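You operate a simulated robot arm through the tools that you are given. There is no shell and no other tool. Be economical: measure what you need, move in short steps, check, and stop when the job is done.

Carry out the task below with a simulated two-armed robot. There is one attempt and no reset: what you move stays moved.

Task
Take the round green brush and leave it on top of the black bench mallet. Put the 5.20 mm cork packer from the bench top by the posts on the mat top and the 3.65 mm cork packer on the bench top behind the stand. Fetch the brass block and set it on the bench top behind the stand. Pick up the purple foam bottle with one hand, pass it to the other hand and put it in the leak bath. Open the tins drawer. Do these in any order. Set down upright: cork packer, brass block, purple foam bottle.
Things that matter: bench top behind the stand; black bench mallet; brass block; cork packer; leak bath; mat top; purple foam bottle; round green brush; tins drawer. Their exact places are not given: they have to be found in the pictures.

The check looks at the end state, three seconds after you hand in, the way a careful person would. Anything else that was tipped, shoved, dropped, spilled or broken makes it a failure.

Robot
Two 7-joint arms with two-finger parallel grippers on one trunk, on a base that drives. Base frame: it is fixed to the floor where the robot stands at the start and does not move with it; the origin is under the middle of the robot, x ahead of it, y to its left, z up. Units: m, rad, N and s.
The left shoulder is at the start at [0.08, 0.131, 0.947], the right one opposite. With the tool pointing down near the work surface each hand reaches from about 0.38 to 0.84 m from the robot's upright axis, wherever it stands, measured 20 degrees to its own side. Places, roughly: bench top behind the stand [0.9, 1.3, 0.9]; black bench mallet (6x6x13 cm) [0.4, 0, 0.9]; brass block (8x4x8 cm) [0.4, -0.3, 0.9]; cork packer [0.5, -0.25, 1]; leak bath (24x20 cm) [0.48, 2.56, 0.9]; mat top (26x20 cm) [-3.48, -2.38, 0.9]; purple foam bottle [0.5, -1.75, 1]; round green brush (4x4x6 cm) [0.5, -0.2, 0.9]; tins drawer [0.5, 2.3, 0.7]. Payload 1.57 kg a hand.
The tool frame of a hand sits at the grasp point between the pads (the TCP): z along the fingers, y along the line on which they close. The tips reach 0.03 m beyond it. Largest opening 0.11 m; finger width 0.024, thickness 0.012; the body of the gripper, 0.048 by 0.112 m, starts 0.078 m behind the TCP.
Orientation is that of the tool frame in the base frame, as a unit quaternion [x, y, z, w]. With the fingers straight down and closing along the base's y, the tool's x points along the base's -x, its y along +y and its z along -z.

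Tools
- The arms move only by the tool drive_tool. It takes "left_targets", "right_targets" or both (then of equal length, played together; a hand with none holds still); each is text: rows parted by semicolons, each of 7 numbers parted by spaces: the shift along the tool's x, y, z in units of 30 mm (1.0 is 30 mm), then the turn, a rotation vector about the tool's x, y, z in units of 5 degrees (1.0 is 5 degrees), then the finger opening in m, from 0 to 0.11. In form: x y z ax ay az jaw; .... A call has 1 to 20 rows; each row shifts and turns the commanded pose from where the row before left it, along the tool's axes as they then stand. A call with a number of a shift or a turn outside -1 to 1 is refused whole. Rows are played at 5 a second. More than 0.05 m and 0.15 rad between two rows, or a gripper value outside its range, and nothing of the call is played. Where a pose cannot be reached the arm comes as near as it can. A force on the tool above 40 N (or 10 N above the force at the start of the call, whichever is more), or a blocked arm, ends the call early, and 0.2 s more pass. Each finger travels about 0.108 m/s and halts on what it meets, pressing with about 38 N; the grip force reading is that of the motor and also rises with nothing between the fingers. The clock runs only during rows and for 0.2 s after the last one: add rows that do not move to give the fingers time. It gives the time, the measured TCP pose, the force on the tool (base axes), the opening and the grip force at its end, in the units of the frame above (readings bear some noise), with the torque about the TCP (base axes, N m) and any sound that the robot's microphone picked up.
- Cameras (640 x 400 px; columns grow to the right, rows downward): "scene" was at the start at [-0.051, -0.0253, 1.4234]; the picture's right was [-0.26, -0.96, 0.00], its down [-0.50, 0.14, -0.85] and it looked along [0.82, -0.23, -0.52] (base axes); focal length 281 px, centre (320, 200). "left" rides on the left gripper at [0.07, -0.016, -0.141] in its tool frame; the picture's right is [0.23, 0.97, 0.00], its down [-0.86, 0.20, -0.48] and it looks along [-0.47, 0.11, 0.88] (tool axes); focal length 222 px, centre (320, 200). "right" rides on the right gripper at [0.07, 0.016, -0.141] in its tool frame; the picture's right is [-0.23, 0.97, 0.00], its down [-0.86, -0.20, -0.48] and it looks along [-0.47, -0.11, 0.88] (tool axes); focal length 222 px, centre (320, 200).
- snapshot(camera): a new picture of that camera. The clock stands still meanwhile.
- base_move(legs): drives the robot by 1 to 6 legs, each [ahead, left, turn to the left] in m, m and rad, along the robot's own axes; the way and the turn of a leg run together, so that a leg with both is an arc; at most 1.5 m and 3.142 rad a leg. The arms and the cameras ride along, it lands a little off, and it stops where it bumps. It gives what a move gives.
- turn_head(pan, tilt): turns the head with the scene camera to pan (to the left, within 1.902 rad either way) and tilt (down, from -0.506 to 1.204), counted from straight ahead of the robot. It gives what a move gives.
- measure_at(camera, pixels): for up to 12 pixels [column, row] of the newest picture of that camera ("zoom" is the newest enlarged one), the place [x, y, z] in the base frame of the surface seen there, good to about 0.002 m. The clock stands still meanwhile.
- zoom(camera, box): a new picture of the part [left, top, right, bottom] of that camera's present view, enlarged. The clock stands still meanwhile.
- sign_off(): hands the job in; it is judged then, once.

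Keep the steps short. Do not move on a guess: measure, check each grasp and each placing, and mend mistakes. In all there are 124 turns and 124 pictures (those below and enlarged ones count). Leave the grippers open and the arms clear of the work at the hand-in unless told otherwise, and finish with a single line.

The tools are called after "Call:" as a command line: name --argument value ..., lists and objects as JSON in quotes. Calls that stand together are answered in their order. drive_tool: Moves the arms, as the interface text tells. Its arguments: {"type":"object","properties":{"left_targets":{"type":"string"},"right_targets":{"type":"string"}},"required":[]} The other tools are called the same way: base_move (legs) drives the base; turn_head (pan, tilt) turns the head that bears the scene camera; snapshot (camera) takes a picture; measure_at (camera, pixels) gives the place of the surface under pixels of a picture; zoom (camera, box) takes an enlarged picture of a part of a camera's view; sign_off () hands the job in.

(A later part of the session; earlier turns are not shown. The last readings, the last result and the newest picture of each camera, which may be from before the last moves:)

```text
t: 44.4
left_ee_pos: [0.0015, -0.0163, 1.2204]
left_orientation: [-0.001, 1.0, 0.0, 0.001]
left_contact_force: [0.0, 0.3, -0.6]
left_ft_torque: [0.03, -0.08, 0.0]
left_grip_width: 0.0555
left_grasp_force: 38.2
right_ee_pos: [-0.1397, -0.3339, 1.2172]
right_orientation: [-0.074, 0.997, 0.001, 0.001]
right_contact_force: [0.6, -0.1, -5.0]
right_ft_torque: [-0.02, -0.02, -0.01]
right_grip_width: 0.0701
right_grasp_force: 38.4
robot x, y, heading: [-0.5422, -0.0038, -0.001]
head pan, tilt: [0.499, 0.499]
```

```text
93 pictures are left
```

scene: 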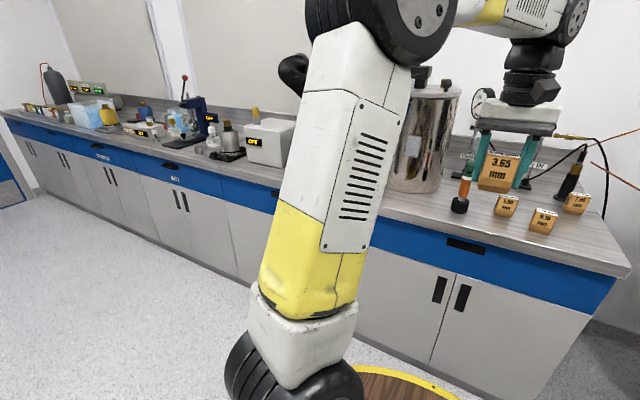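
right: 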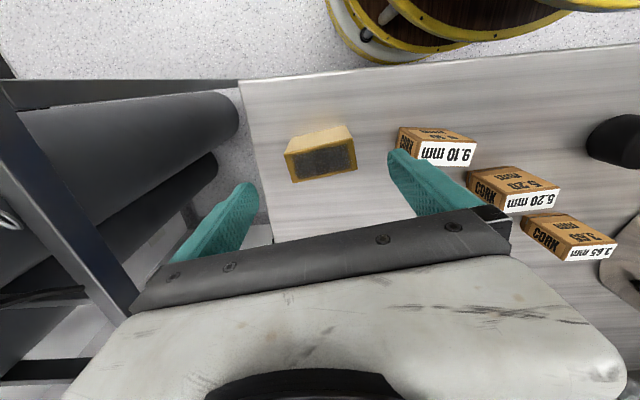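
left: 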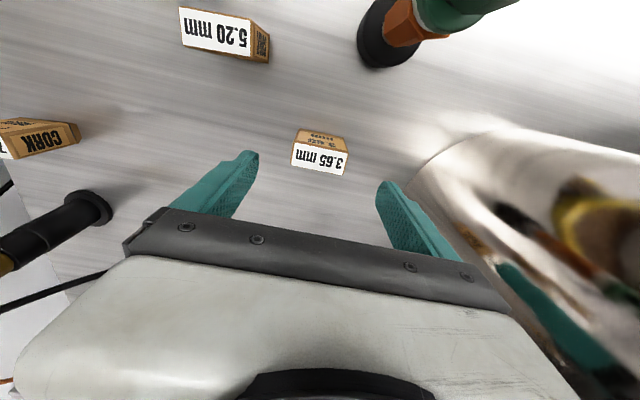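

Clear. Drive left 1.3 m along the bench and look at the area around the stand.

Call:
base_move --legs '[[0, 1.3, 0]]'

Call:
turn_head --pan 0.0 --tilt 0.35

Call:
snapshot --camera "scene"

```text
t: 50.9
left_ee_pos: [0.0042, 1.2864, 1.2206]
left_orientation: [0.004, 1.0, 0.001, 0.0]
left_contact_force: [-0.1, -0.3, -0.9]
left_ft_torque: [0.02, 0.01, -0.01]
left_grip_width: 0.0553
left_grasp_force: 37.7
right_ee_pos: [-0.1398, 0.9694, 1.217]
right_orientation: [-0.07, 0.998, 0.0, 0.0]
right_contact_force: [-0.3, -0.1, -5.9]
right_ft_torque: [0.0, 0.01, 0.0]
right_grip_width: 0.0701
right_grasp_force: 37.6
robot x, y, heading: [-0.539, 1.307, -0.008]
head pan, tilt: [0.499, 0.499]
```

```text
t: 51.9
left_ee_pos: [0.0042, 1.2852, 1.2203]
left_orientation: [0.003, 1.0, 0.0, 0.0]
left_contact_force: [-0.2, -0.2, -0.9]
left_ft_torque: [0.0, 0.01, 0.0]
left_grip_width: 0.0551
left_grasp_force: 38.4
right_ee_pos: [-0.1403, 0.9692, 1.2183]
right_orientation: [-0.07, 0.998, 0.0, 0.0]
right_contact_force: [0.1, 0.6, -5.6]
right_ft_torque: [0.01, 0.03, -0.01]
right_grip_width: 0.0699
right_grasp_force: 38.0
robot x, y, heading: [-0.5393, 1.3088, -0.011]
head pan, tilt: [0.0, 0.351]
```

```text
92 pictures are left
```

scene: 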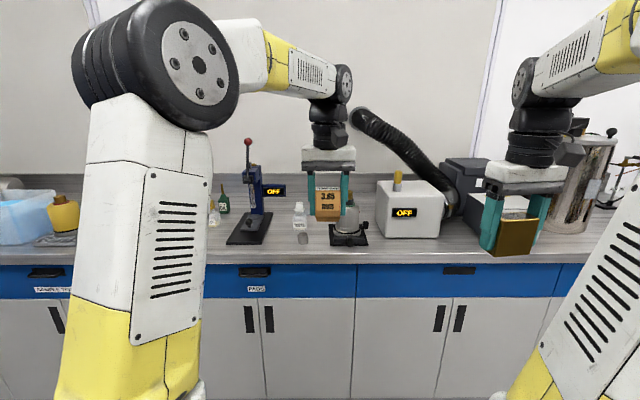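

Call:
zoom --camera "scene" --box '[210, 130, 470, 290]'

Call:
measure_at --camera "scene" --pixels '[[350, 214], [350, 240], [368, 235], [318, 205], [303, 238], [382, 205], [430, 190], [270, 205], [290, 200], [285, 178], [360, 195], [320, 262]]'

```text
2.46 times, centred on (340, 210) of scene
```

zoom: 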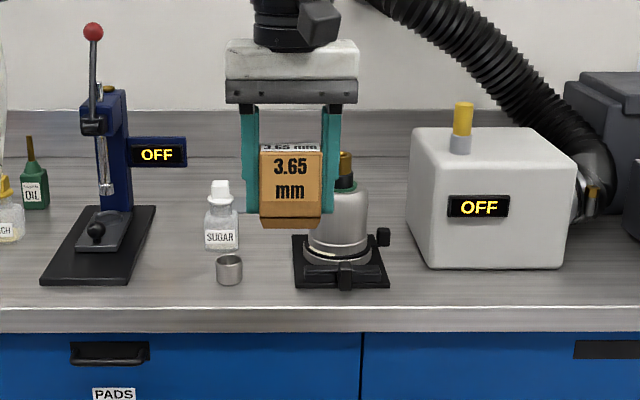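

```text
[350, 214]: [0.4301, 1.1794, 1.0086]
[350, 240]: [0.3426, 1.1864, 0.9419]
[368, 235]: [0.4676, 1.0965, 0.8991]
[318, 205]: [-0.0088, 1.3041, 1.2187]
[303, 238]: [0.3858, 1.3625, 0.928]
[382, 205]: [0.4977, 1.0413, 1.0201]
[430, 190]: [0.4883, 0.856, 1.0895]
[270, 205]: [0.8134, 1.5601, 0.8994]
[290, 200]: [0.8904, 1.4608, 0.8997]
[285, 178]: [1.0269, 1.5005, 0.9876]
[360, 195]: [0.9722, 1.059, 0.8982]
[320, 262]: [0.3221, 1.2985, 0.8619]
```

Check the base's own footprint by looking down.

Call:
turn_head --pan 0.0 --tilt 1.1

Call:
snapshot --camera "scene"

Call:
measure_at --camera "scene" --pixels '[[320, 240], [320, 260], [320, 280], [320, 300], [320, 220], [320, 90], [320, 120], [320, 200], [320, 60], [320, 30]]'

```text
t: 53.0
left_ee_pos: [0.0053, 1.2856, 1.221]
left_orientation: [0.004, 1.0, 0.0, 0.0]
left_contact_force: [0.5, -0.2, 0.8]
left_ft_torque: [-0.01, -0.01, 0.0]
left_grip_width: 0.0555
left_grasp_force: 37.8
right_ee_pos: [-0.1402, 0.97, 1.2172]
right_orientation: [-0.07, 0.998, 0.0, 0.0]
right_contact_force: [0.1, 1.0, -6.4]
right_ft_torque: [-0.02, 0.0, 0.03]
right_grip_width: 0.0698
right_grasp_force: 38.3
robot x, y, heading: [-0.5319, 1.3042, -0.008]
head pan, tilt: [0.0, 1.1]
```

```text
90 pictures are left
```

scene: 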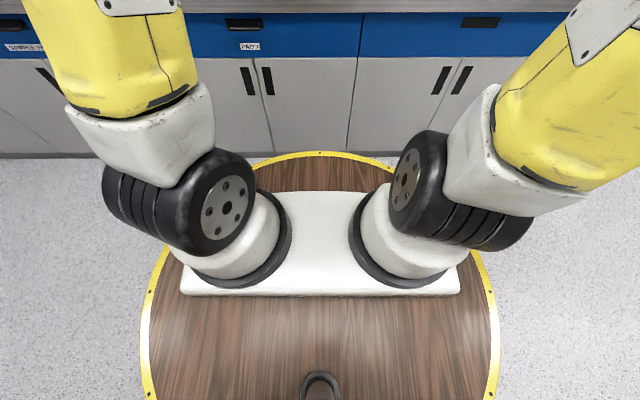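

```text
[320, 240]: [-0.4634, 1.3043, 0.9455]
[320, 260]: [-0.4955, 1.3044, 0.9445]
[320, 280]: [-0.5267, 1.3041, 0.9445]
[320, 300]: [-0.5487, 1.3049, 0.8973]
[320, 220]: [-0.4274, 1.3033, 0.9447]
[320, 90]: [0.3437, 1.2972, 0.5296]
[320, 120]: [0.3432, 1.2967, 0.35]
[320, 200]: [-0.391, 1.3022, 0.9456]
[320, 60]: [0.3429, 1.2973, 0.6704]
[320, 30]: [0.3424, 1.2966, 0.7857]
```

Call:
measure_at --camera "scene" --pixels '[[320, 154], [320, 160], [320, 175], [320, 12], [320, 6], [290, 156], [350, 156]]'

```text
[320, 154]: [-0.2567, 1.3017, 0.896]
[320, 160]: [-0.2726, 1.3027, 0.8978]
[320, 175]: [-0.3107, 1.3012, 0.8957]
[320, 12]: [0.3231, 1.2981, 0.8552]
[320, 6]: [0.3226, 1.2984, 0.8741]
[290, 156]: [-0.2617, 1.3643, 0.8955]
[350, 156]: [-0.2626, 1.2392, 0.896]
```

Base front is 0.28 m ahead of its axis; the bench edge is at x=0.3225. Look again straight ahead and measure heights of obstacles.

Call:
turn_head --pan 0.0 --tilt 0.45

Call:
zoom --camera "scene" --box '[210, 100, 470, 260]'

Call:
measure_at --camera "zoom" --pixels '[[460, 102], [463, 110], [348, 150], [352, 185], [220, 180], [92, 30], [105, 88], [155, 150], [440, 140], [540, 140], [30, 140], [590, 90]]'

```text
t: 54.0
left_ee_pos: [0.0041, 1.2851, 1.2195]
left_orientation: [0.003, 1.0, 0.001, 0.0]
left_contact_force: [0.8, -0.6, 0.0]
left_ft_torque: [0.01, 0.01, -0.03]
left_grip_width: 0.0552
left_grasp_force: 37.9
right_ee_pos: [-0.1385, 0.9686, 1.2183]
right_orientation: [-0.07, 0.998, 0.001, -0.001]
right_contact_force: [0.2, 0.1, -5.4]
right_ft_torque: [0.02, 0.02, 0.01]
right_grip_width: 0.0696
right_grasp_force: 37.7
robot x, y, heading: [-0.5367, 1.3061, -0.003]
head pan, tilt: [0.0, 0.45]
```

```text
2.46 times, centred on (340, 180) of scene
```

zoom: 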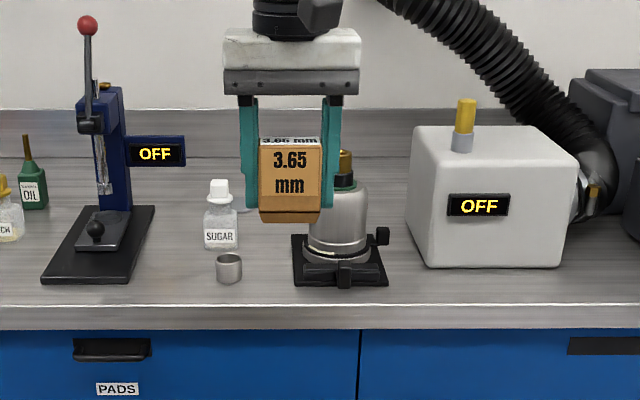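

```text
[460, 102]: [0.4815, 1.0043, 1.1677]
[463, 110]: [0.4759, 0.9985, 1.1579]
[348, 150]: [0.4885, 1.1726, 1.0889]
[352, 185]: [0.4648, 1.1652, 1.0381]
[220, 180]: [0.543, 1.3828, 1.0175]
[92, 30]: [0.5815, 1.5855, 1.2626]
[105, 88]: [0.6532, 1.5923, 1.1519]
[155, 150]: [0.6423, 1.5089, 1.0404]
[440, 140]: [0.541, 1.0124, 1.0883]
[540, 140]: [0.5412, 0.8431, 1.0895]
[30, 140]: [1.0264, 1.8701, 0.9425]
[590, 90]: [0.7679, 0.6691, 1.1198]
```

The black duct may be in the right arm's way; measure it.

Call:
snapshot --camera "scene"

Call:
measure_at --camera "scene" --pixels '[[356, 82], [365, 88], [385, 100], [400, 112], [420, 125], [440, 145], [455, 160], [350, 75], [375, 105], [300, 205], [290, 165], [340, 162]]'

```text
88 pictures are left
```

scene: 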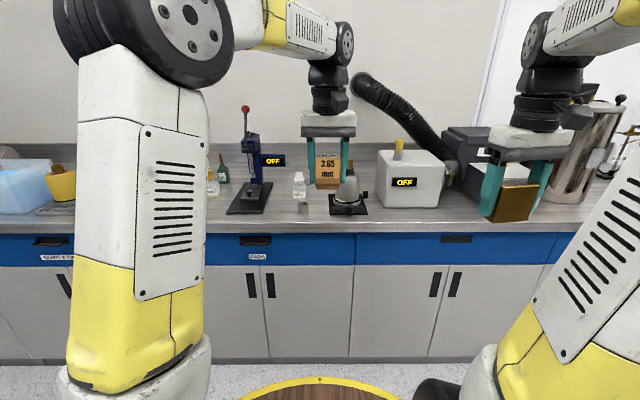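

```text
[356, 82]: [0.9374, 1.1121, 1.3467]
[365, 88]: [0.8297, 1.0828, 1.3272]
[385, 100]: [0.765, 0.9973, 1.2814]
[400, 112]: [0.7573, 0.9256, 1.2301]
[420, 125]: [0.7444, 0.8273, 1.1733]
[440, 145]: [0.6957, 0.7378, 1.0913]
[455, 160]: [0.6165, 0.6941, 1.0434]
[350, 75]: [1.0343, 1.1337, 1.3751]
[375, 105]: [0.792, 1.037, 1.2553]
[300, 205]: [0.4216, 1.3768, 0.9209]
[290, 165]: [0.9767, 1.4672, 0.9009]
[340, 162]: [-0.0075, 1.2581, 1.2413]
```

Duct lies at x≥0.74 for y≈0.83–1.1, so I'll place at y≈1.26 (block) and 1.37 (packer). Raise both hands 4 cm then drive ahead 0.55.

Call:
drive_tool --left_targets "0 0 -0.7 0 0 0 0.045; 0 0 -0.7 0 0 0 0.045; 0 0 0 0 0 0 0.045" --right_targets "0 0 -0.7 0 0 0 0.06; 0 0 -0.7 0 0 0 0.06; 0 0 0 0 0 0 0.06"

Call:
base_move --legs '[[0.55, 0, 0]]'

Call:
turn_head --pan 0.0 --tilt 0.7

Call:
snapshot --camera "scene"

```text
t: 54.8
left_ee_pos: [0.0045, 1.2861, 1.2623]
left_orientation: [0.004, 1.0, 0.001, 0.0]
left_contact_force: [0.6, 0.7, -0.6]
left_ft_torque: [-0.01, 0.0, 0.04]
left_grip_width: 0.0549
left_grasp_force: 37.9
right_ee_pos: [-0.14, 0.9695, 1.2613]
right_orientation: [-0.07, 0.998, -0.001, 0.0]
right_contact_force: [0.1, -0.4, -5.1]
right_ft_torque: [-0.02, 0.0, 0.01]
right_grip_width: 0.0699
right_grasp_force: 37.9
robot x, y, heading: [-0.5361, 1.307, -0.009]
head pan, tilt: [0.0, 0.45]
```

```text
t: 58.0
left_ee_pos: [0.5527, 1.2818, 1.263]
left_orientation: [0.003, 1.0, 0.0, 0.0]
left_contact_force: [-0.8, 0.2, -1.3]
left_ft_torque: [-0.01, -0.02, 0.01]
left_grip_width: 0.0551
left_grasp_force: 37.8
right_ee_pos: [0.4077, 0.9659, 1.2594]
right_orientation: [-0.069, 0.998, 0.0, 0.0]
right_contact_force: [-0.3, 0.0, -5.8]
right_ft_torque: [0.02, -0.03, 0.02]
right_grip_width: 0.0697
right_grasp_force: 38.3
robot x, y, heading: [0.0114, 1.3038, -0.005]
head pan, tilt: [0.0, 0.45]
```

```text
t: 58.7
left_ee_pos: [0.5521, 1.2824, 1.2637]
left_orientation: [0.004, 1.0, -0.001, 0.001]
left_contact_force: [0.6, 0.8, -0.1]
left_ft_torque: [-0.03, -0.01, 0.01]
left_grip_width: 0.0551
left_grasp_force: 37.7
right_ee_pos: [0.4075, 0.9659, 1.2594]
right_orientation: [-0.07, 0.998, 0.001, 0.0]
right_contact_force: [0.1, -0.6, -5.1]
right_ft_torque: [-0.01, -0.03, -0.02]
right_grip_width: 0.0696
right_grasp_force: 38.2
robot x, y, heading: [0.0115, 1.2993, -0.007]
head pan, tilt: [0.0, 0.7]
```

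```text
87 pictures are left
```

scene: 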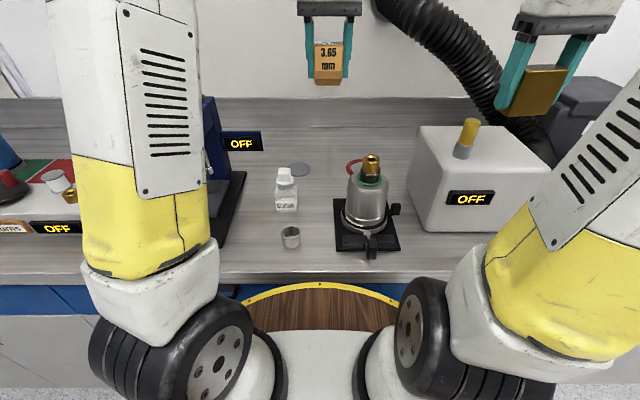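

Behind the stand I see a red ring near (353,167) and a grey disc near (300,170). Measure them and the free surface.

Call:
measure_at --camera "scene" --pixels '[[347, 168], [360, 160], [300, 170], [291, 168], [310, 172], [320, 150], [330, 130], [340, 115], [340, 105], [280, 120], [370, 158], [285, 170]]'

Call:
zoom --camera "scene" --box '[240, 90, 440, 260]'

```text
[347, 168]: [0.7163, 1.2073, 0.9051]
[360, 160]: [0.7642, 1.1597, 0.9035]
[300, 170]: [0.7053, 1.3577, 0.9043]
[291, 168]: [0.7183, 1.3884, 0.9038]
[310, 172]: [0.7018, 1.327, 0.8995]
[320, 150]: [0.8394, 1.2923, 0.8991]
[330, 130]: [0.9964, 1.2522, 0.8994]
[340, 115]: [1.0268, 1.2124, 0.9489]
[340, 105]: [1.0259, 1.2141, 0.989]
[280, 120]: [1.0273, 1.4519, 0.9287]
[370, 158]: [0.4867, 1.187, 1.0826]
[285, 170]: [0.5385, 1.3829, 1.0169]
```

```text
2.35 times, centred on (340, 175) of scene
```

zoom: 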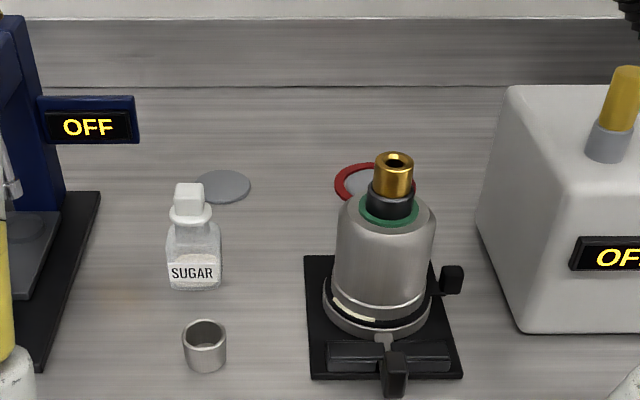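

Bench is clear for x 0.80–1.0, y 1.2–1.45. Bring the base 2 cm closer, then left hand out to (0.75,1.33,1.20).

Call:
base_move --legs '[[0.02, 0, 0.005]]'

Call:
drive_tool --left_targets "-0.8 0.2 0.26 0 0 0 0.045; -0.8 0.2 0.26 0 0 0 0.045; -0.8 0.2 0.26 0 0 0 0.045; -0.8 0.2 0.26 0 0 0 0.045; -0.8 0.2 0.26 0 0 0 0.045; -0.8 0.2 0.26 0 0 0 0.045; -0.8 0.2 0.26 0 0 0 0.045; -0.8 0.2 0.26 0 0 0 0.045; 0 0 0 0 0 0 0.045"

Call:
turn_head --pan 0.2 --tilt 0.4

Call:
snapshot --camera "scene"

```text
t: 59.5
left_ee_pos: [0.5722, 1.2862, 1.264]
left_orientation: [0.001, 1.0, 0.0, 0.0]
left_contact_force: [0.0, -1.1, -1.0]
left_ft_torque: [0.01, -0.07, -0.03]
left_grip_width: 0.0552
left_grasp_force: 38.1
right_ee_pos: [0.4298, 0.9677, 1.2593]
right_orientation: [-0.072, 0.997, 0.0, -0.001]
right_contact_force: [0.3, -0.3, -4.8]
right_ft_torque: [-0.03, 0.01, 0.0]
right_grip_width: 0.0697
right_grasp_force: 37.8
robot x, y, heading: [0.0324, 1.3047, -0.003]
head pan, tilt: [0.0, 0.7]
```

```text
t: 61.5
left_ee_pos: [0.7587, 1.3352, 1.1959]
left_orientation: [0.001, 1.0, 0.0, 0.0]
left_contact_force: [-0.2, 0.4, -1.6]
left_ft_torque: [0.01, -0.04, -0.02]
left_grip_width: 0.0554
left_grasp_force: 37.9
left hand out of reach, approached as far as the arm can: row 8
right_ee_pos: [0.4296, 0.9683, 1.259]
right_orientation: [-0.072, 0.997, -0.001, -0.002]
right_contact_force: [0.1, -1.1, -5.4]
right_ft_torque: [-0.03, -0.01, -0.01]
right_grip_width: 0.0698
right_grasp_force: 38.5
robot x, y, heading: [0.0283, 1.304, -0.0]
head pan, tilt: [0.0, 0.7]
```

```text
t: 62.3
left_ee_pos: [0.7592, 1.3343, 1.1957]
left_orientation: [0.0, 1.0, 0.0, -0.001]
left_contact_force: [-0.9, -0.8, -0.8]
left_ft_torque: [0.0, 0.0, -0.02]
left_grip_width: 0.0551
left_grasp_force: 37.7
right_ee_pos: [0.4299, 0.968, 1.2594]
right_orientation: [-0.072, 0.997, 0.0, -0.001]
right_contact_force: [-0.1, 1.2, -5.5]
right_ft_torque: [0.04, 0.0, -0.03]
right_grip_width: 0.0697
right_grasp_force: 37.8
robot x, y, heading: [0.0289, 1.3014, -0.005]
head pan, tilt: [0.201, 0.4]
```

```text
85 pictures are left
```

scene: 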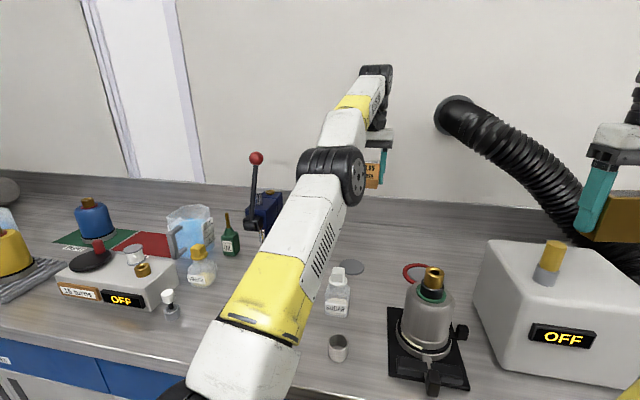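

The vertical reach ends too near. Turning the base 45° right brings the left shoulder ~7 cm forward. Retract the left hand to x≈0.50 at 1.26 first, then turn.

Call:
drive_tool --left_targets "0.8 -0.2 -0.26 0 0 0 0.045; 0.8 -0.2 -0.26 0 0 0 0.045; 0.8 -0.2 -0.26 0 0 0 0.045; 0.8 -0.2 -0.26 0 0 0 0.045; 0.8 -0.2 -0.26 0 0 0 0.045; 0.8 -0.2 -0.26 0 0 0 0.045; 0.9 -0.2 -0.26 0 0 0 0.045; 0.9 -0.2 -0.26 0 0 0 0.045; 0.9 0 0 0 0 0 0.045; 0 0 0 0 0 0 0.045"

Call:
base_move --legs '[[-0.015, 0, 0], [0, 0, -0.785]]'

Call:
turn_head --pan 0.8 --tilt 0.55

Call:
snapshot --camera "scene"

```text
t: 64.5
left_ee_pos: [0.5327, 1.2854, 1.2597]
left_orientation: [0.001, 1.0, -0.001, 0.0]
left_contact_force: [-0.1, 0.0, -1.5]
left_ft_torque: [0.02, 0.0, 0.0]
left_grip_width: 0.0553
left_grasp_force: 38.3
right_ee_pos: [0.4296, 0.9676, 1.2599]
right_orientation: [-0.072, 0.997, 0.0, -0.001]
right_contact_force: [-0.1, 0.6, -4.6]
right_ft_torque: [0.01, 0.0, 0.01]
right_grip_width: 0.0694
right_grasp_force: 37.9
robot x, y, heading: [0.0279, 1.3023, -0.001]
head pan, tilt: [0.201, 0.4]
```

```text
t: 67.3
left_ee_pos: [0.3586, 0.9346, 1.2599]
left_orientation: [0.384, 0.923, 0.0, 0.0]
left_contact_force: [-0.6, 1.3, 0.0]
left_ft_torque: [0.0, 0.02, -0.02]
left_grip_width: 0.0554
left_grasp_force: 38.0
right_ee_pos: [0.0592, 0.7832, 1.2594]
right_orientation: [0.316, 0.949, 0.0, 0.0]
right_contact_force: [0.3, 0.1, -5.1]
right_ft_torque: [0.0, -0.03, 0.02]
right_grip_width: 0.0696
right_grasp_force: 38.5
robot x, y, heading: [0.0149, 1.3022, -0.793]
head pan, tilt: [0.201, 0.4]
```

```text
t: 68.3
left_ee_pos: [0.3568, 0.9351, 1.2599]
left_orientation: [0.385, 0.923, -0.001, 0.001]
left_contact_force: [-0.3, -0.9, -1.1]
left_ft_torque: [0.0, -0.01, 0.0]
left_grip_width: 0.0554
left_grasp_force: 37.9
right_ee_pos: [0.0589, 0.7839, 1.2583]
right_orientation: [0.315, 0.949, 0.0, -0.001]
right_contact_force: [0.1, 0.0, -5.3]
right_ft_torque: [0.01, 0.0, -0.02]
right_grip_width: 0.07
right_grasp_force: 38.1
robot x, y, heading: [0.0201, 1.3004, -0.791]
head pan, tilt: [0.799, 0.55]
```

```text
84 pictures are left
```

scene: 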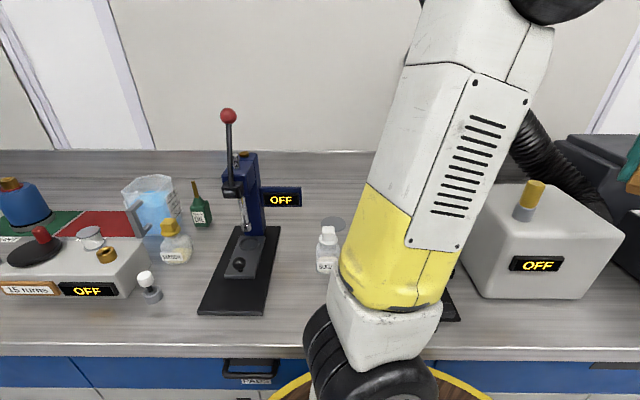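

Turn the left hand back 45° (so it faces the bench), then carry it diagonally above the stand.

Call:
drive_tool --left_targets "0 0 0 0 0 -1 0.045; 0 0 0 0 0 -1 0.045; 0 0 0 0 0 -1 0.045; 0 0 0 0 0 -1 0.045; 0 0 0 0 0 -1 0.045; 0 0 0 0 0 -1 0.045; 0 0 0 0 0 -1 0.045; 0 0 0 0 0 -1 0.045; 0 0 0 0 0 -1 0.045; -0.9 0.9 0 0 0 0 0.045; -0.9 0.9 0 0 0 0 0.045; -0.9 0.9 0 0 0 0 0.045; -0.9 0.9 0 0 0 0 0.045; -0.9 0.9 0 0 0 0 0.045; -0.9 0.9 0 0 0 0 0.045; -0.9 0.9 0 0 0 0 0.045; -0.9 0.9 0 0 0 0 0.045; -0.9 0.9 0 0 0 0 0.045; -0.9 0.9 0 0 0 0 0.045; -0.9 0.9 0 0 0 0 0.045"

Call:
snapshot --camera "scene"

```text
t: 72.5
left_ee_pos: [0.6548, 1.2306, 1.2613]
left_orientation: [0.002, 1.0, 0.0, 0.0]
left_contact_force: [-0.1, -0.4, -0.3]
left_ft_torque: [0.0, -0.03, 0.0]
left_grip_width: 0.0555
left_grasp_force: 38.0
right_ee_pos: [0.0594, 0.7841, 1.2592]
right_orientation: [0.315, 0.949, 0.0, -0.001]
right_contact_force: [-0.6, 0.2, -5.2]
right_ft_torque: [-0.02, -0.01, -0.01]
right_grip_width: 0.0699
right_grasp_force: 38.2
robot x, y, heading: [0.0142, 1.3002, -0.793]
head pan, tilt: [0.799, 0.55]
```

```text
83 pictures are left
```

scene: 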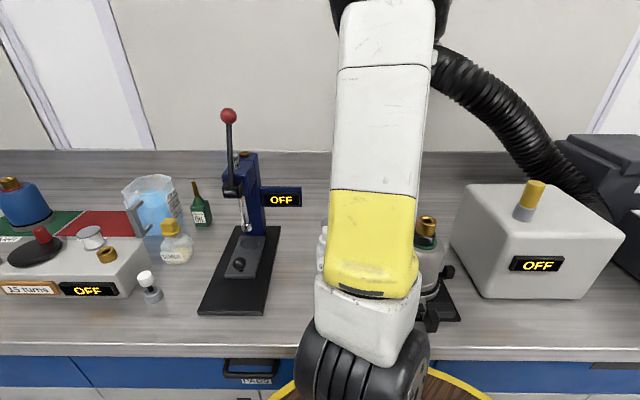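

Continue to about (0.855,1.385) while descending to z≈1.05.

Call:
drive_tool --left_targets "-0.5 0.645 1 0 0 0 0.045; -0.6 0.645 1 0 0 0 0.045; -0.8 0.645 1 0 0 0 0.045; -0.9 0.645 0.9 0 0 0 0.045; -0.9 0.645 0.9 0 0 0 0.045; -0.9 0.645 0.8 0 0 0 0.045; -0.9 0.645 0.8 0 0 0 0.045; -0.9 0.645 0.6 0 0 0 0.045; 0 0 0 0 0 0 0.045"

Call:
snapshot --camera "scene"

Call:
snapshot --camera "left"

```text
t: 74.5
left_ee_pos: [0.8456, 1.3854, 1.0517]
left_orientation: [0.002, 1.0, 0.0, -0.001]
left_contact_force: [-0.8, -0.3, 0.3]
left_ft_torque: [0.0, 0.03, 0.03]
left_grip_width: 0.055
left_grasp_force: 37.9
right_ee_pos: [0.0604, 0.7831, 1.2596]
right_orientation: [0.315, 0.949, 0.0, -0.001]
right_contact_force: [-0.1, 0.4, -5.7]
right_ft_torque: [0.02, 0.05, -0.02]
right_grip_width: 0.0697
right_grasp_force: 38.1
robot x, y, heading: [0.0125, 1.3058, -0.792]
head pan, tilt: [0.799, 0.55]
```

```text
82 pictures are left
```

scene: 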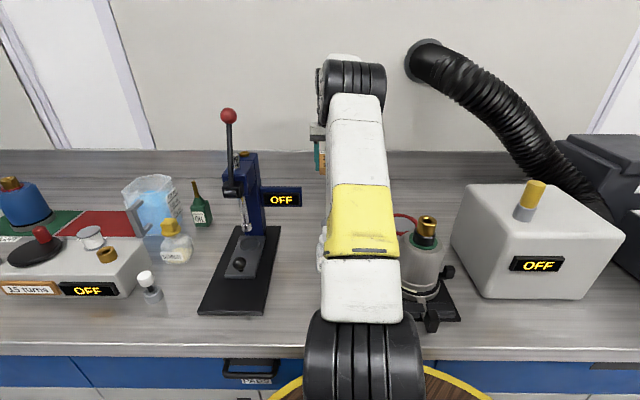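

```text
81 pictures are left
```

left: 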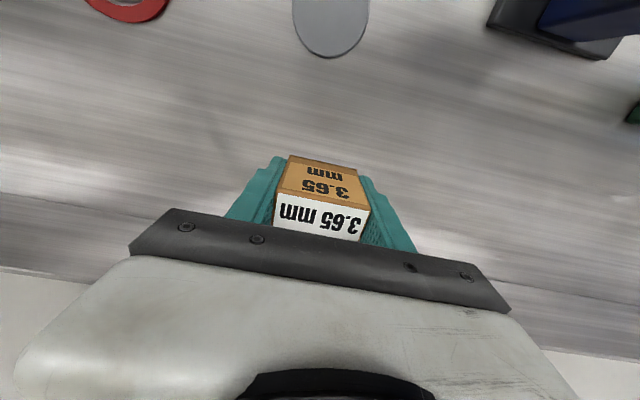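

Check the arm's height over the sugar bottle before lowering.

Call:
measure_at --camera "scene" --pixels '[[325, 235], [330, 200], [335, 150], [330, 110], [350, 70], [335, 260], [322, 250], [360, 300]]'

Call:
zoom --camera "scene" --box '[280, 130, 460, 330]'

```text
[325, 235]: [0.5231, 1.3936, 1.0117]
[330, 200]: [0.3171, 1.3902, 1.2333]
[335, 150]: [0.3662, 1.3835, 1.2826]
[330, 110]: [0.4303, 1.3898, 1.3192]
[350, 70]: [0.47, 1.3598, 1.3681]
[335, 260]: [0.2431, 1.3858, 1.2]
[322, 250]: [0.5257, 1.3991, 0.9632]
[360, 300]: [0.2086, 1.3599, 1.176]
```

```text
2.00 times, centred on (370, 230) of scene
```

zoom: 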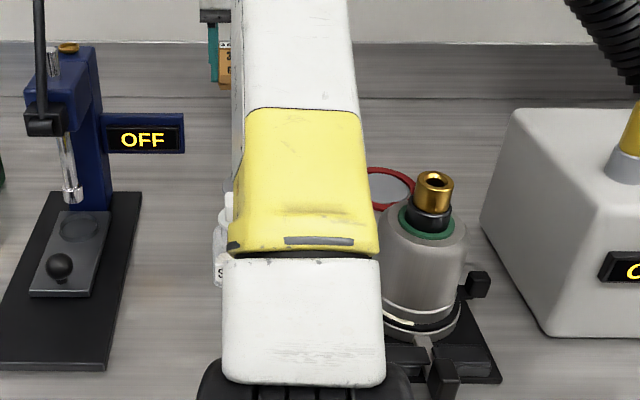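

Plenty of clearance (elbow at z≈1.3). Lower toward the bench, with 2 cm more forward.

Call:
drive_tool --left_targets "-0.2 0 0.8 0 0 0 0.045; -0.2 0 0.8 0 0 0 0.045; -0.2 0 0.8 0 0 0 0.045; 0 0 0.8 0 0 0 0.045; 0 0 0.2 0 0 0 0.045; 0 0 0 0 0 0 0.045"

```text
t: 75.9
left_ee_pos: [0.8648, 1.3849, 0.9489]
left_orientation: [0.002, 1.0, 0.0, 0.001]
left_contact_force: [0.2, -0.1, -1.1]
left_ft_torque: [0.04, 0.0, 0.02]
left_grip_width: 0.0553
left_grasp_force: 37.5
right_ee_pos: [0.0601, 0.7834, 1.2601]
right_orientation: [0.315, 0.949, 0.0, -0.001]
right_contact_force: [0.1, -0.3, -5.6]
right_ft_torque: [0.02, 0.03, 0.01]
right_grip_width: 0.0699
right_grasp_force: 37.8
robot x, y, heading: [0.0156, 1.3044, -0.791]
head pan, tilt: [0.799, 0.55]
```

Call:
drive_tool --left_targets "0 0 0.1 0 0 0 0.045; 0 0 0.06 0 0 0 0.045; 0 0 0.04 0 0 0 0.045; 0 0 0 0 0 0 0.045"

```text
t: 76.9
left_ee_pos: [0.8667, 1.386, 0.9408]
left_orientation: [0.003, 1.0, -0.001, 0.001]
left_contact_force: [-0.2, 0.1, -0.6]
left_ft_torque: [0.01, 0.02, -0.01]
left_grip_width: 0.0552
left_grasp_force: 38.1
right_ee_pos: [0.0601, 0.7843, 1.2592]
right_orientation: [0.316, 0.949, 0.0, -0.001]
right_contact_force: [-0.3, 0.0, -4.7]
right_ft_torque: [-0.01, 0.0, 0.03]
right_grip_width: 0.0698
right_grasp_force: 38.4
robot x, y, heading: [0.0191, 1.2996, -0.786]
head pan, tilt: [0.799, 0.55]
```

Call:
drive_tool --left_targets "0 0 0.04 0 0 0 0.045; 0 0 0.03 0 0 0 0.045; 0 0 0 0 0 0 0.045"

```text
t: 77.7
left_ee_pos: [0.8671, 1.386, 0.9412]
left_orientation: [0.002, 1.0, 0.0, 0.001]
left_contact_force: [-2.4, 0.6, 9.3]
left_ft_torque: [-0.04, 0.11, 0.02]
left_grip_width: 0.0554
left_grasp_force: 37.3
right_ee_pos: [0.0591, 0.7845, 1.2595]
right_orientation: [0.316, 0.949, 0.0, -0.001]
right_contact_force: [-0.2, -0.8, -5.2]
right_ft_torque: [0.02, -0.01, -0.02]
right_grip_width: 0.0699
right_grasp_force: 38.0
robot x, y, heading: [0.0154, 1.3062, -0.791]
head pan, tilt: [0.799, 0.55]
```

Contact (9 N). Open and rise.

Call:
drive_tool --left_targets "0 0 0 0 0 0 0.065; 0 0 0 0 0 0 0.08; 0 0 0 0 0 0 0.085; 0 0 -0.5 0 0 0 0.085; 0 0 -0.9 0 0 0 0.085; 0 0 -0.9 0 0 0 0.085; 0 0 -0.9 0 0 0 0.085; 0 0 -0.9 0 0 0 0.085; 0 0 0 0 0 0 0.085"

Call:
snapshot --camera "left"

```text
t: 79.7
left_ee_pos: [0.8651, 1.3858, 1.064]
left_orientation: [0.002, 1.0, 0.0, 0.0]
left_contact_force: [0.0, -0.3, 0.1]
left_ft_torque: [-0.01, -0.02, -0.02]
left_grip_width: 0.0851
left_grasp_force: 0.0
right_ee_pos: [0.0595, 0.783, 1.2598]
right_orientation: [0.316, 0.949, 0.0, -0.001]
right_contact_force: [-0.4, -0.4, -5.9]
right_ft_torque: [-0.01, 0.0, -0.01]
right_grip_width: 0.0697
right_grasp_force: 37.9
robot x, y, heading: [0.0179, 1.3027, -0.791]
head pan, tilt: [0.799, 0.55]
```

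```text
79 pictures are left
```

left: 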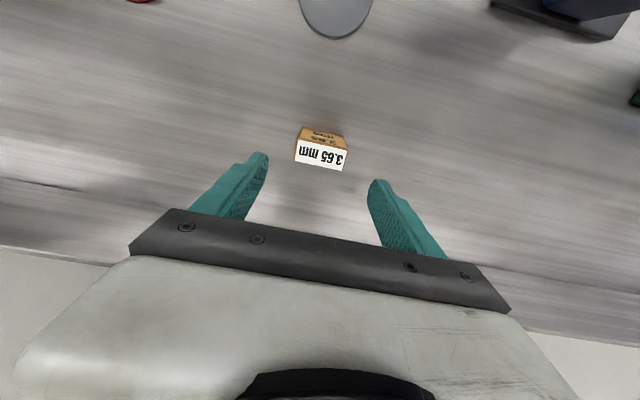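

Packer stands at (0.866,1.385). Retract the left hand along the same way.

Call:
drive_tool --left_targets "0.5 -0.5 -1 0 0 0 0.085; 0.7 -0.645 -1 0 0 0 0.085; 0.8 -0.645 -1 0 0 0 0.085; 0.9 -0.645 -0.9 0 0 0 0.085; 0.9 -0.645 -0.9 0 0 0 0.085; 0.9 -0.645 -0.8 0 0 0 0.085; 0.9 -0.645 -0.6 0 0 0 0.085; 0.9 -0.645 -0.5 0 0 0 0.085; 0.9 -0.8 0 0 0 0 0.085; 0.9 -0.8 0 0 0 0 0.085; 0.9 -0.8 0 0 0 0 0.085; 0.9 -0.8 0 0 0 0 0.085; 0.9 -0.8 0 0 0 0 0.085; 0.9 -0.8 0 0 0 0 0.085; 0.9 -0.8 0 0 0 0 0.085; 0.9 -0.8 0 0 0 0 0.085; 0.9 -0.8 0 0 0 0 0.085; 0 0 0 0 0 0 0.085"

Call:
base_move --legs '[[-0.22, -0.22, 0], [0, 0, 1.57]]'

Call:
turn_head --pan -0.785 --tilt 0.5

Call:
snapshot --camera "scene"

```text
t: 83.5
left_ee_pos: [0.4284, 1.0169, 1.2654]
left_orientation: [0.001, 1.0, 0.001, 0.001]
left_contact_force: [0.5, -0.3, -1.0]
left_ft_torque: [-0.03, 0.0, -0.01]
left_grip_width: 0.0851
left_grasp_force: 0.0
right_ee_pos: [0.0603, 0.7834, 1.2596]
right_orientation: [0.316, 0.949, 0.001, 0.0]
right_contact_force: [0.4, 0.6, -5.0]
right_ft_torque: [0.0, -0.05, 0.0]
right_grip_width: 0.0698
right_grasp_force: 38.0
robot x, y, heading: [0.0159, 1.3011, -0.79]
head pan, tilt: [0.799, 0.55]
```

```text
t: 89.4
left_ee_pos: [-0.0098, 1.716, 1.2647]
left_orientation: [-0.704, 0.71, 0.001, 0.0]
left_contact_force: [-0.5, 0.6, 0.7]
left_ft_torque: [0.01, 0.0, 0.01]
left_grip_width: 0.0848
left_grasp_force: 0.0
right_ee_pos: [0.2236, 1.3462, 1.2593]
right_orientation: [-0.445, 0.895, -0.001, -0.001]
right_contact_force: [-0.7, -0.1, -5.2]
right_ft_torque: [0.01, -0.01, -0.01]
right_grip_width: 0.07
right_grasp_force: 38.2
robot x, y, heading: [-0.3002, 1.3009, 0.778]
head pan, tilt: [0.799, 0.55]
```

```text
t: 91.1
left_ee_pos: [-0.0102, 1.7146, 1.2652]
left_orientation: [-0.704, 0.71, 0.0, 0.0]
left_contact_force: [0.0, 0.2, 0.6]
left_ft_torque: [-0.02, 0.02, 0.0]
left_grip_width: 0.0851
left_grasp_force: 0.0
right_ee_pos: [0.2236, 1.3471, 1.2599]
right_orientation: [-0.445, 0.895, 0.0, 0.0]
right_contact_force: [0.2, 0.2, -4.9]
right_ft_torque: [0.01, -0.02, -0.02]
right_grip_width: 0.0696
right_grasp_force: 38.1
robot x, y, heading: [-0.2955, 1.3024, 0.778]
head pan, tilt: [-0.785, 0.499]
```

```text
78 pictures are left
```

scene: 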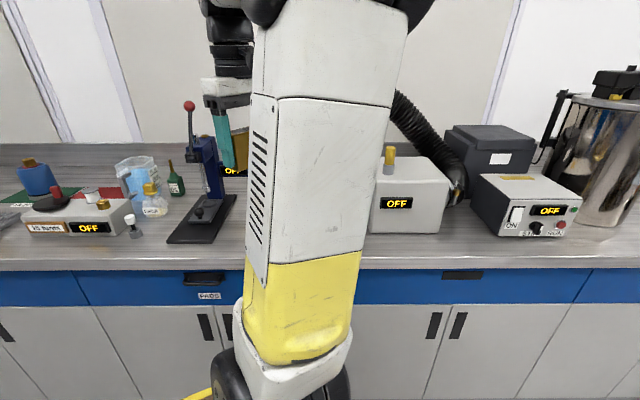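

Drive straight toward the bench (world +x 0.315).

Call:
base_move --legs '[[0.224, -0.221, 0]]'

Call:
drive_tool --right_targets "0 0 0 0 0 0.96 0.06; 0 0 0 0 0 0.96 0.06; 0 0 0 0 0 0.96 0.06; 0 0 0 0 0 0.96 0.06; 0 0 0 0 0 0.96 0.06; 0 0 0 0 0 0.96 0.06; 0 0 0 0 0 0.96 0.06; 0 0 0 0 0 0.96 0.06; 0 0 0 0 0 0.96 0.06; 0 0 0 0 0 0.96 0.06; 0 0 0 0 0 0.96 0.06; 0 0 0 0 0 0 0.06"

Call:
snapshot --camera "scene"

Call:
snapshot --camera "right"

```text
t: 93.2
left_ee_pos: [0.3036, 1.7177, 1.2652]
left_orientation: [-0.706, 0.708, 0.0, 0.0]
left_contact_force: [0.6, 0.5, 0.1]
left_ft_torque: [0.03, -0.02, 0.01]
left_grip_width: 0.085
left_grasp_force: 0.2
right_ee_pos: [0.5382, 1.3492, 1.2598]
right_orientation: [-0.447, 0.894, -0.001, 0.0]
right_contact_force: [-0.3, -0.7, -6.2]
right_ft_torque: [-0.01, 0.02, 0.0]
right_grip_width: 0.0698
right_grasp_force: 37.7
robot x, y, heading: [0.0189, 1.3068, 0.78]
head pan, tilt: [-0.785, 0.499]
```

```text
t: 95.8
left_ee_pos: [0.3025, 1.7183, 1.2656]
left_orientation: [-0.707, 0.708, -0.001, -0.001]
left_contact_force: [-0.1, -0.5, -0.2]
left_ft_torque: [0.01, 0.0, -0.03]
left_grip_width: 0.0849
left_grasp_force: 0.2
right_ee_pos: [0.5373, 1.3483, 1.26]
right_orientation: [-0.002, 1.0, 0.001, -0.001]
right_contact_force: [0.2, -0.1, -6.4]
right_ft_torque: [0.01, -0.03, 0.03]
right_grip_width: 0.0702
right_grasp_force: 37.8
robot x, y, heading: [0.0218, 1.3053, 0.785]
head pan, tilt: [-0.785, 0.499]
```

```text
77 pictures are left
```

scene: 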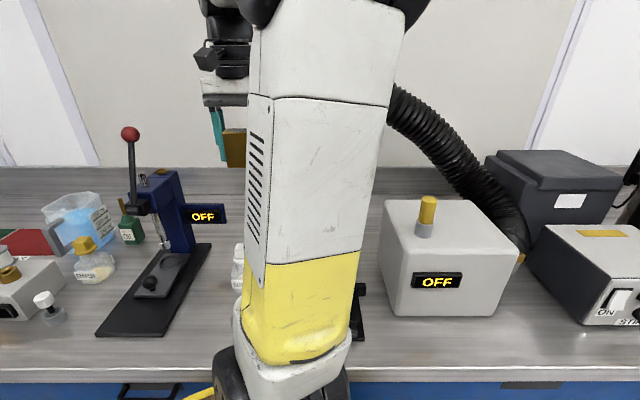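

```text
76 pictures are left
```

right: 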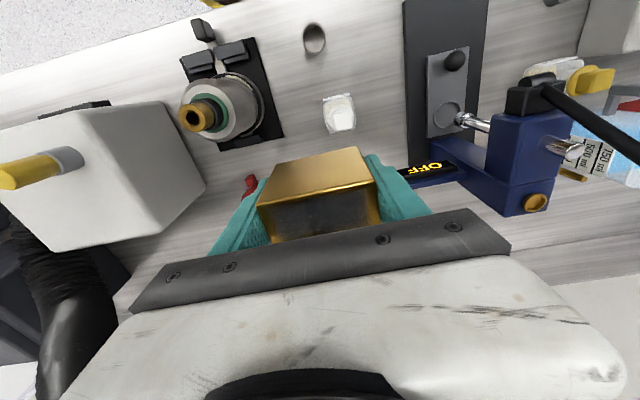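

Clear. Carry the block to (0.86,1.26) descending to z≈1.06.

Call:
drive_tool --right_targets "-0.9 -0.73 0 0 0 0 0.06; -0.9 -0.73 0 0 0 0 0.06; -0.95 -0.73 0.74 0 0 0 0.06; -1 -0.73 0.74 0 0 0 0.06; -1 0 0.74 0 0 0 0.06; -1 0 0.74 0 0 0 0.06; -1 0 0.74 0 0 0 0.06; -1 0 0.74 0 0 0 0.06; -1 0 0.74 0 0 0 0.06; -1 0 0.74 0 0 0 0.06; -1 0 0.74 0 0 0 0.06; 0 0 0 0 0 0 0.06"

Call:
snapshot --camera "scene"

Call:
snapshot --camera "right"

```text
t: 98.4
left_ee_pos: [0.3034, 1.7173, 1.2655]
left_orientation: [-0.706, 0.708, 0.0, 0.001]
left_contact_force: [-0.1, -0.2, -0.5]
left_ft_torque: [0.03, 0.04, 0.02]
left_grip_width: 0.085
left_grasp_force: 0.1
right_ee_pos: [0.8618, 1.2619, 1.0606]
right_orientation: [-0.003, 1.0, 0.0, -0.002]
right_contact_force: [0.2, 0.7, -5.2]
right_ft_torque: [0.0, 0.01, 0.0]
right_grip_width: 0.0697
right_grasp_force: 37.5
robot x, y, heading: [0.0175, 1.3025, 0.784]
head pan, tilt: [-0.785, 0.499]
```

```text
75 pictures are left
```

scene: 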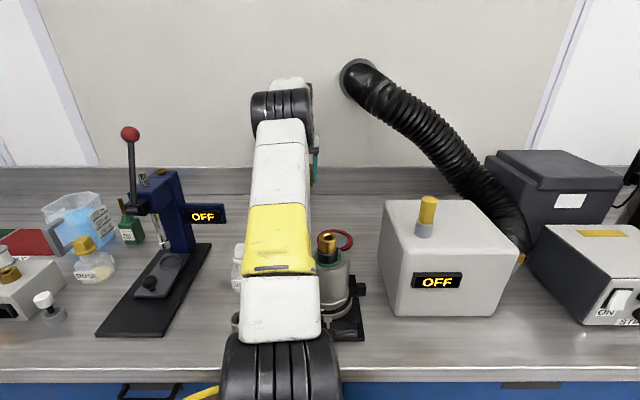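

```text
74 pictures are left
```

right: 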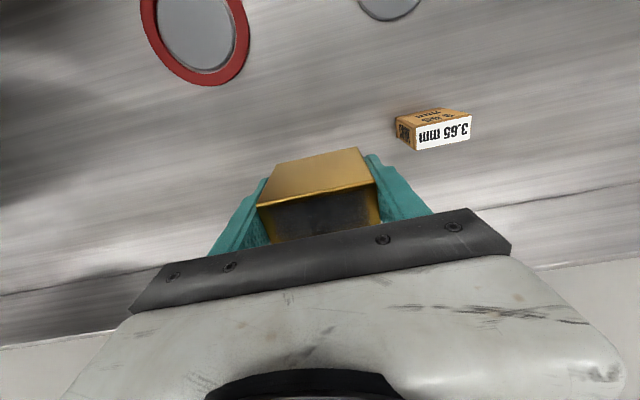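

Clear below. Lower to just above contact.

Call:
drive_tool --right_targets "0 0 0.9 0 0 0 0.06; 0 0 0.9 0 0 0 0.06; 0 0 0.9 0 0 0 0.06; 0 0 0.9 0 0 0 0.06; 0 0 0.2 0 0 0 0.06; 0 0 0.1 0 0 0 0.06; 0 0 0.05 0 0 0 0.06; 0 0 0 0 0 0 0.06"

```text
t: 100.2
left_ee_pos: [0.3033, 1.7175, 1.2641]
left_orientation: [-0.706, 0.708, 0.0, 0.0]
left_contact_force: [0.7, 0.9, -0.5]
left_ft_torque: [0.01, -0.02, 0.01]
left_grip_width: 0.085
left_grasp_force: 0.1
right_ee_pos: [0.8606, 1.2631, 0.94]
right_orientation: [-0.003, 1.0, 0.001, -0.001]
right_contact_force: [0.4, 0.1, -4.6]
right_ft_torque: [-0.03, -0.03, -0.04]
right_grip_width: 0.0697
right_grasp_force: 38.0
robot x, y, heading: [0.0161, 1.306, 0.78]
head pan, tilt: [-0.785, 0.499]
```

Call:
drive_tool --right_targets "0 0 0.06 0 0 0 0.06; 0 0 0.04 0 0 0 0.06; 0 0 0 0 0 0 0.06"

```text
t: 101.0
left_ee_pos: [0.3026, 1.7172, 1.2652]
left_orientation: [-0.706, 0.708, -0.001, 0.0]
left_contact_force: [0.3, 0.7, 0.3]
left_ft_torque: [0.02, 0.01, 0.0]
left_grip_width: 0.0849
left_grasp_force: 0.0
right_ee_pos: [0.861, 1.2627, 0.9389]
right_orientation: [-0.003, 1.0, 0.0, 0.0]
right_contact_force: [-3.4, -1.3, 3.1]
right_ft_torque: [0.27, -0.01, 0.07]
right_grip_width: 0.0699
right_grasp_force: 37.9
robot x, y, heading: [0.0213, 1.3028, 0.781]
head pan, tilt: [-0.785, 0.499]
```

Contact made. Tiny press, open, rise and look.

Call:
drive_tool --right_targets "0 0 0.02 0 0 0 0.06; 0 0 0 0 0 0 0.08; 0 0 0 0 0 0 0.095; 0 0 0 0 0 0 0.098; 0 0 -0.5 0 0 0 0.098; 0 0 -0.9 0 0 0 0.098; 0 0 -0.9 0 0 0 0.098; 0 0 -0.9 0 0 0 0.098; 0 0 -0.9 0 0 0 0.098; 0 0 0 0 0 0 0.098"

Call:
snapshot --camera "right"

```text
t: 103.2
left_ee_pos: [0.3045, 1.7157, 1.2658]
left_orientation: [-0.706, 0.709, 0.0, 0.0]
left_contact_force: [-0.1, -0.2, 0.1]
left_ft_torque: [0.03, 0.03, 0.02]
left_grip_width: 0.0851
left_grasp_force: 0.1
right_ee_pos: [0.8584, 1.2653, 1.0617]
right_orientation: [-0.004, 1.0, 0.001, -0.002]
right_contact_force: [-0.2, 0.0, 0.6]
right_ft_torque: [0.03, 0.0, 0.02]
right_grip_width: 0.0983
right_grasp_force: 0.0
robot x, y, heading: [0.0183, 1.3048, 0.782]
head pan, tilt: [-0.785, 0.499]
```

```text
73 pictures are left
```

right: 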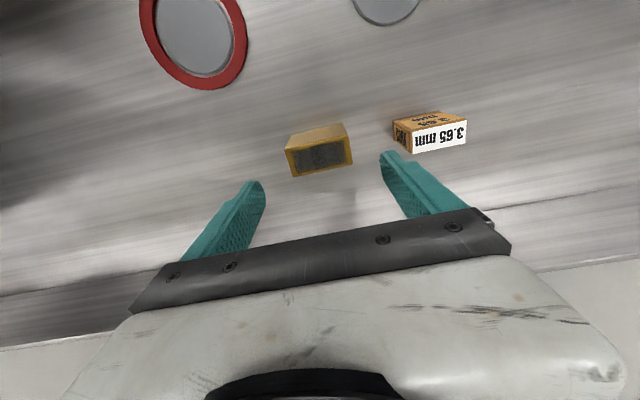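

Both stand upright. Retract the right hand; turn the left hand to its normal attitude at the same time.

Call:
drive_tool --right_targets "0.5 0 -1 0 0 0 0.098; 0.8 0 -1 0 0 0 0.098; 1 0 -0.8 0 0 0 0.098; 1 0 -0.8 0 0 0 0.098; 1 0 -0.8 0 0 0 0.098; 1 0 -0.8 0 0 0 0.098; 1 0 -0.8 0 0 0 0.098; 1 0 -0.6 0 0 0 0.098; 1 0 0 0 0 0 0.098; 1 0 0 0 0 0 0.098; 1 0 0 0 0 0 0.098; 1 0 0 0 0 0 0.098; 1 0 0 0 0 0 0.098; 1 0 0 0 0 0 0.098; 0 0 0 0 0 0 0.098" --left_targets "0 0 0 0 0 1 0.085; 0 0 0 0 0 1 0.085; 0 0 0 0 0 1 0.085; 0 0 0 0 0 1 0.085; 0 0 0 0 0 1 0.085; 0 0 0 0 0 1 0.085; 0 0 0 0 0 1 0.085; 0 0 0 0 0 1 0.085; 0 0 0 0 0 1 0.085; 0 0 0 0 0 0 0.085; 0 0 0 0 0 0 0.085; 0 0 0 0 0 0 0.085; 0 0 0 0 0 0 0.085; 0 0 0 0 0 0 0.085; 0 0 0 0 0 0 0.085"

Call:
base_move --legs '[[-0.32, 0.32, 0], [0, 0, -0.782]]'

Call:
turn_head --pan 0.0 --tilt 0.55

Call:
snapshot --camera "scene"

```text
t: 106.4
left_ee_pos: [0.3032, 1.7169, 1.2653]
left_orientation: [-0.381, 0.925, 0.0, 0.0]
left_contact_force: [0.2, -0.2, 0.2]
left_ft_torque: [0.03, 0.03, -0.01]
left_grip_width: 0.0849
left_grasp_force: 0.0
right_ee_pos: [0.461, 1.2621, 1.2565]
right_orientation: [-0.005, 1.0, 0.0, -0.001]
right_contact_force: [-0.1, -0.4, -1.2]
right_ft_torque: [-0.01, -0.02, -0.01]
right_grip_width: 0.0979
right_grasp_force: 0.0
robot x, y, heading: [0.0212, 1.3003, 0.784]
head pan, tilt: [-0.785, 0.499]
```

```text
t: 111.2
left_ee_pos: [0.059, 1.3956, 1.2649]
left_orientation: [0.001, 1.0, 0.0, 0.0]
left_contact_force: [0.5, 0.9, 0.3]
left_ft_torque: [-0.01, 0.0, -0.03]
left_grip_width: 0.085
left_grasp_force: 0.0
right_ee_pos: [-0.1511, 0.9607, 1.2571]
right_orientation: [0.378, 0.926, 0.0, -0.001]
right_contact_force: [0.4, -0.3, -0.3]
right_ft_torque: [0.02, 0.0, -0.01]
right_grip_width: 0.0976
right_grasp_force: 0.0
robot x, y, heading: [-0.4364, 1.3025, -0.001]
head pan, tilt: [-0.785, 0.499]
```

```text
t: 112.3
left_ee_pos: [0.0582, 1.3944, 1.2655]
left_orientation: [0.001, 1.0, 0.0, 0.0]
left_contact_force: [-0.7, 0.9, -0.2]
left_ft_torque: [0.02, -0.01, 0.0]
left_grip_width: 0.0849
left_grasp_force: 0.0
right_ee_pos: [-0.1506, 0.9602, 1.2568]
right_orientation: [0.379, 0.926, 0.0, -0.001]
right_contact_force: [-0.1, -0.7, 0.4]
right_ft_torque: [-0.03, -0.03, -0.01]
right_grip_width: 0.0981
right_grasp_force: 0.0
robot x, y, heading: [-0.4361, 1.3058, -0.001]
head pan, tilt: [0.0, 0.55]
```

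```text
72 pictures are left
```

scene: 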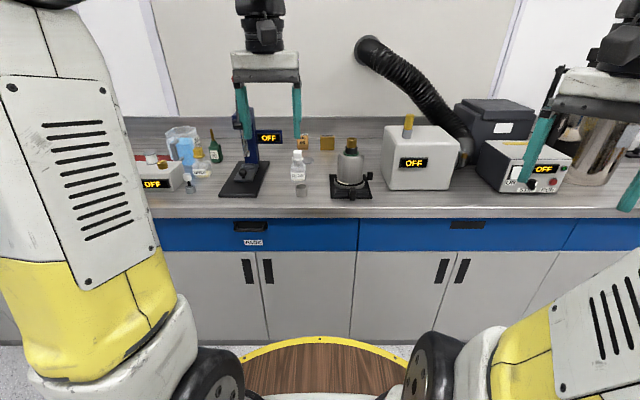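

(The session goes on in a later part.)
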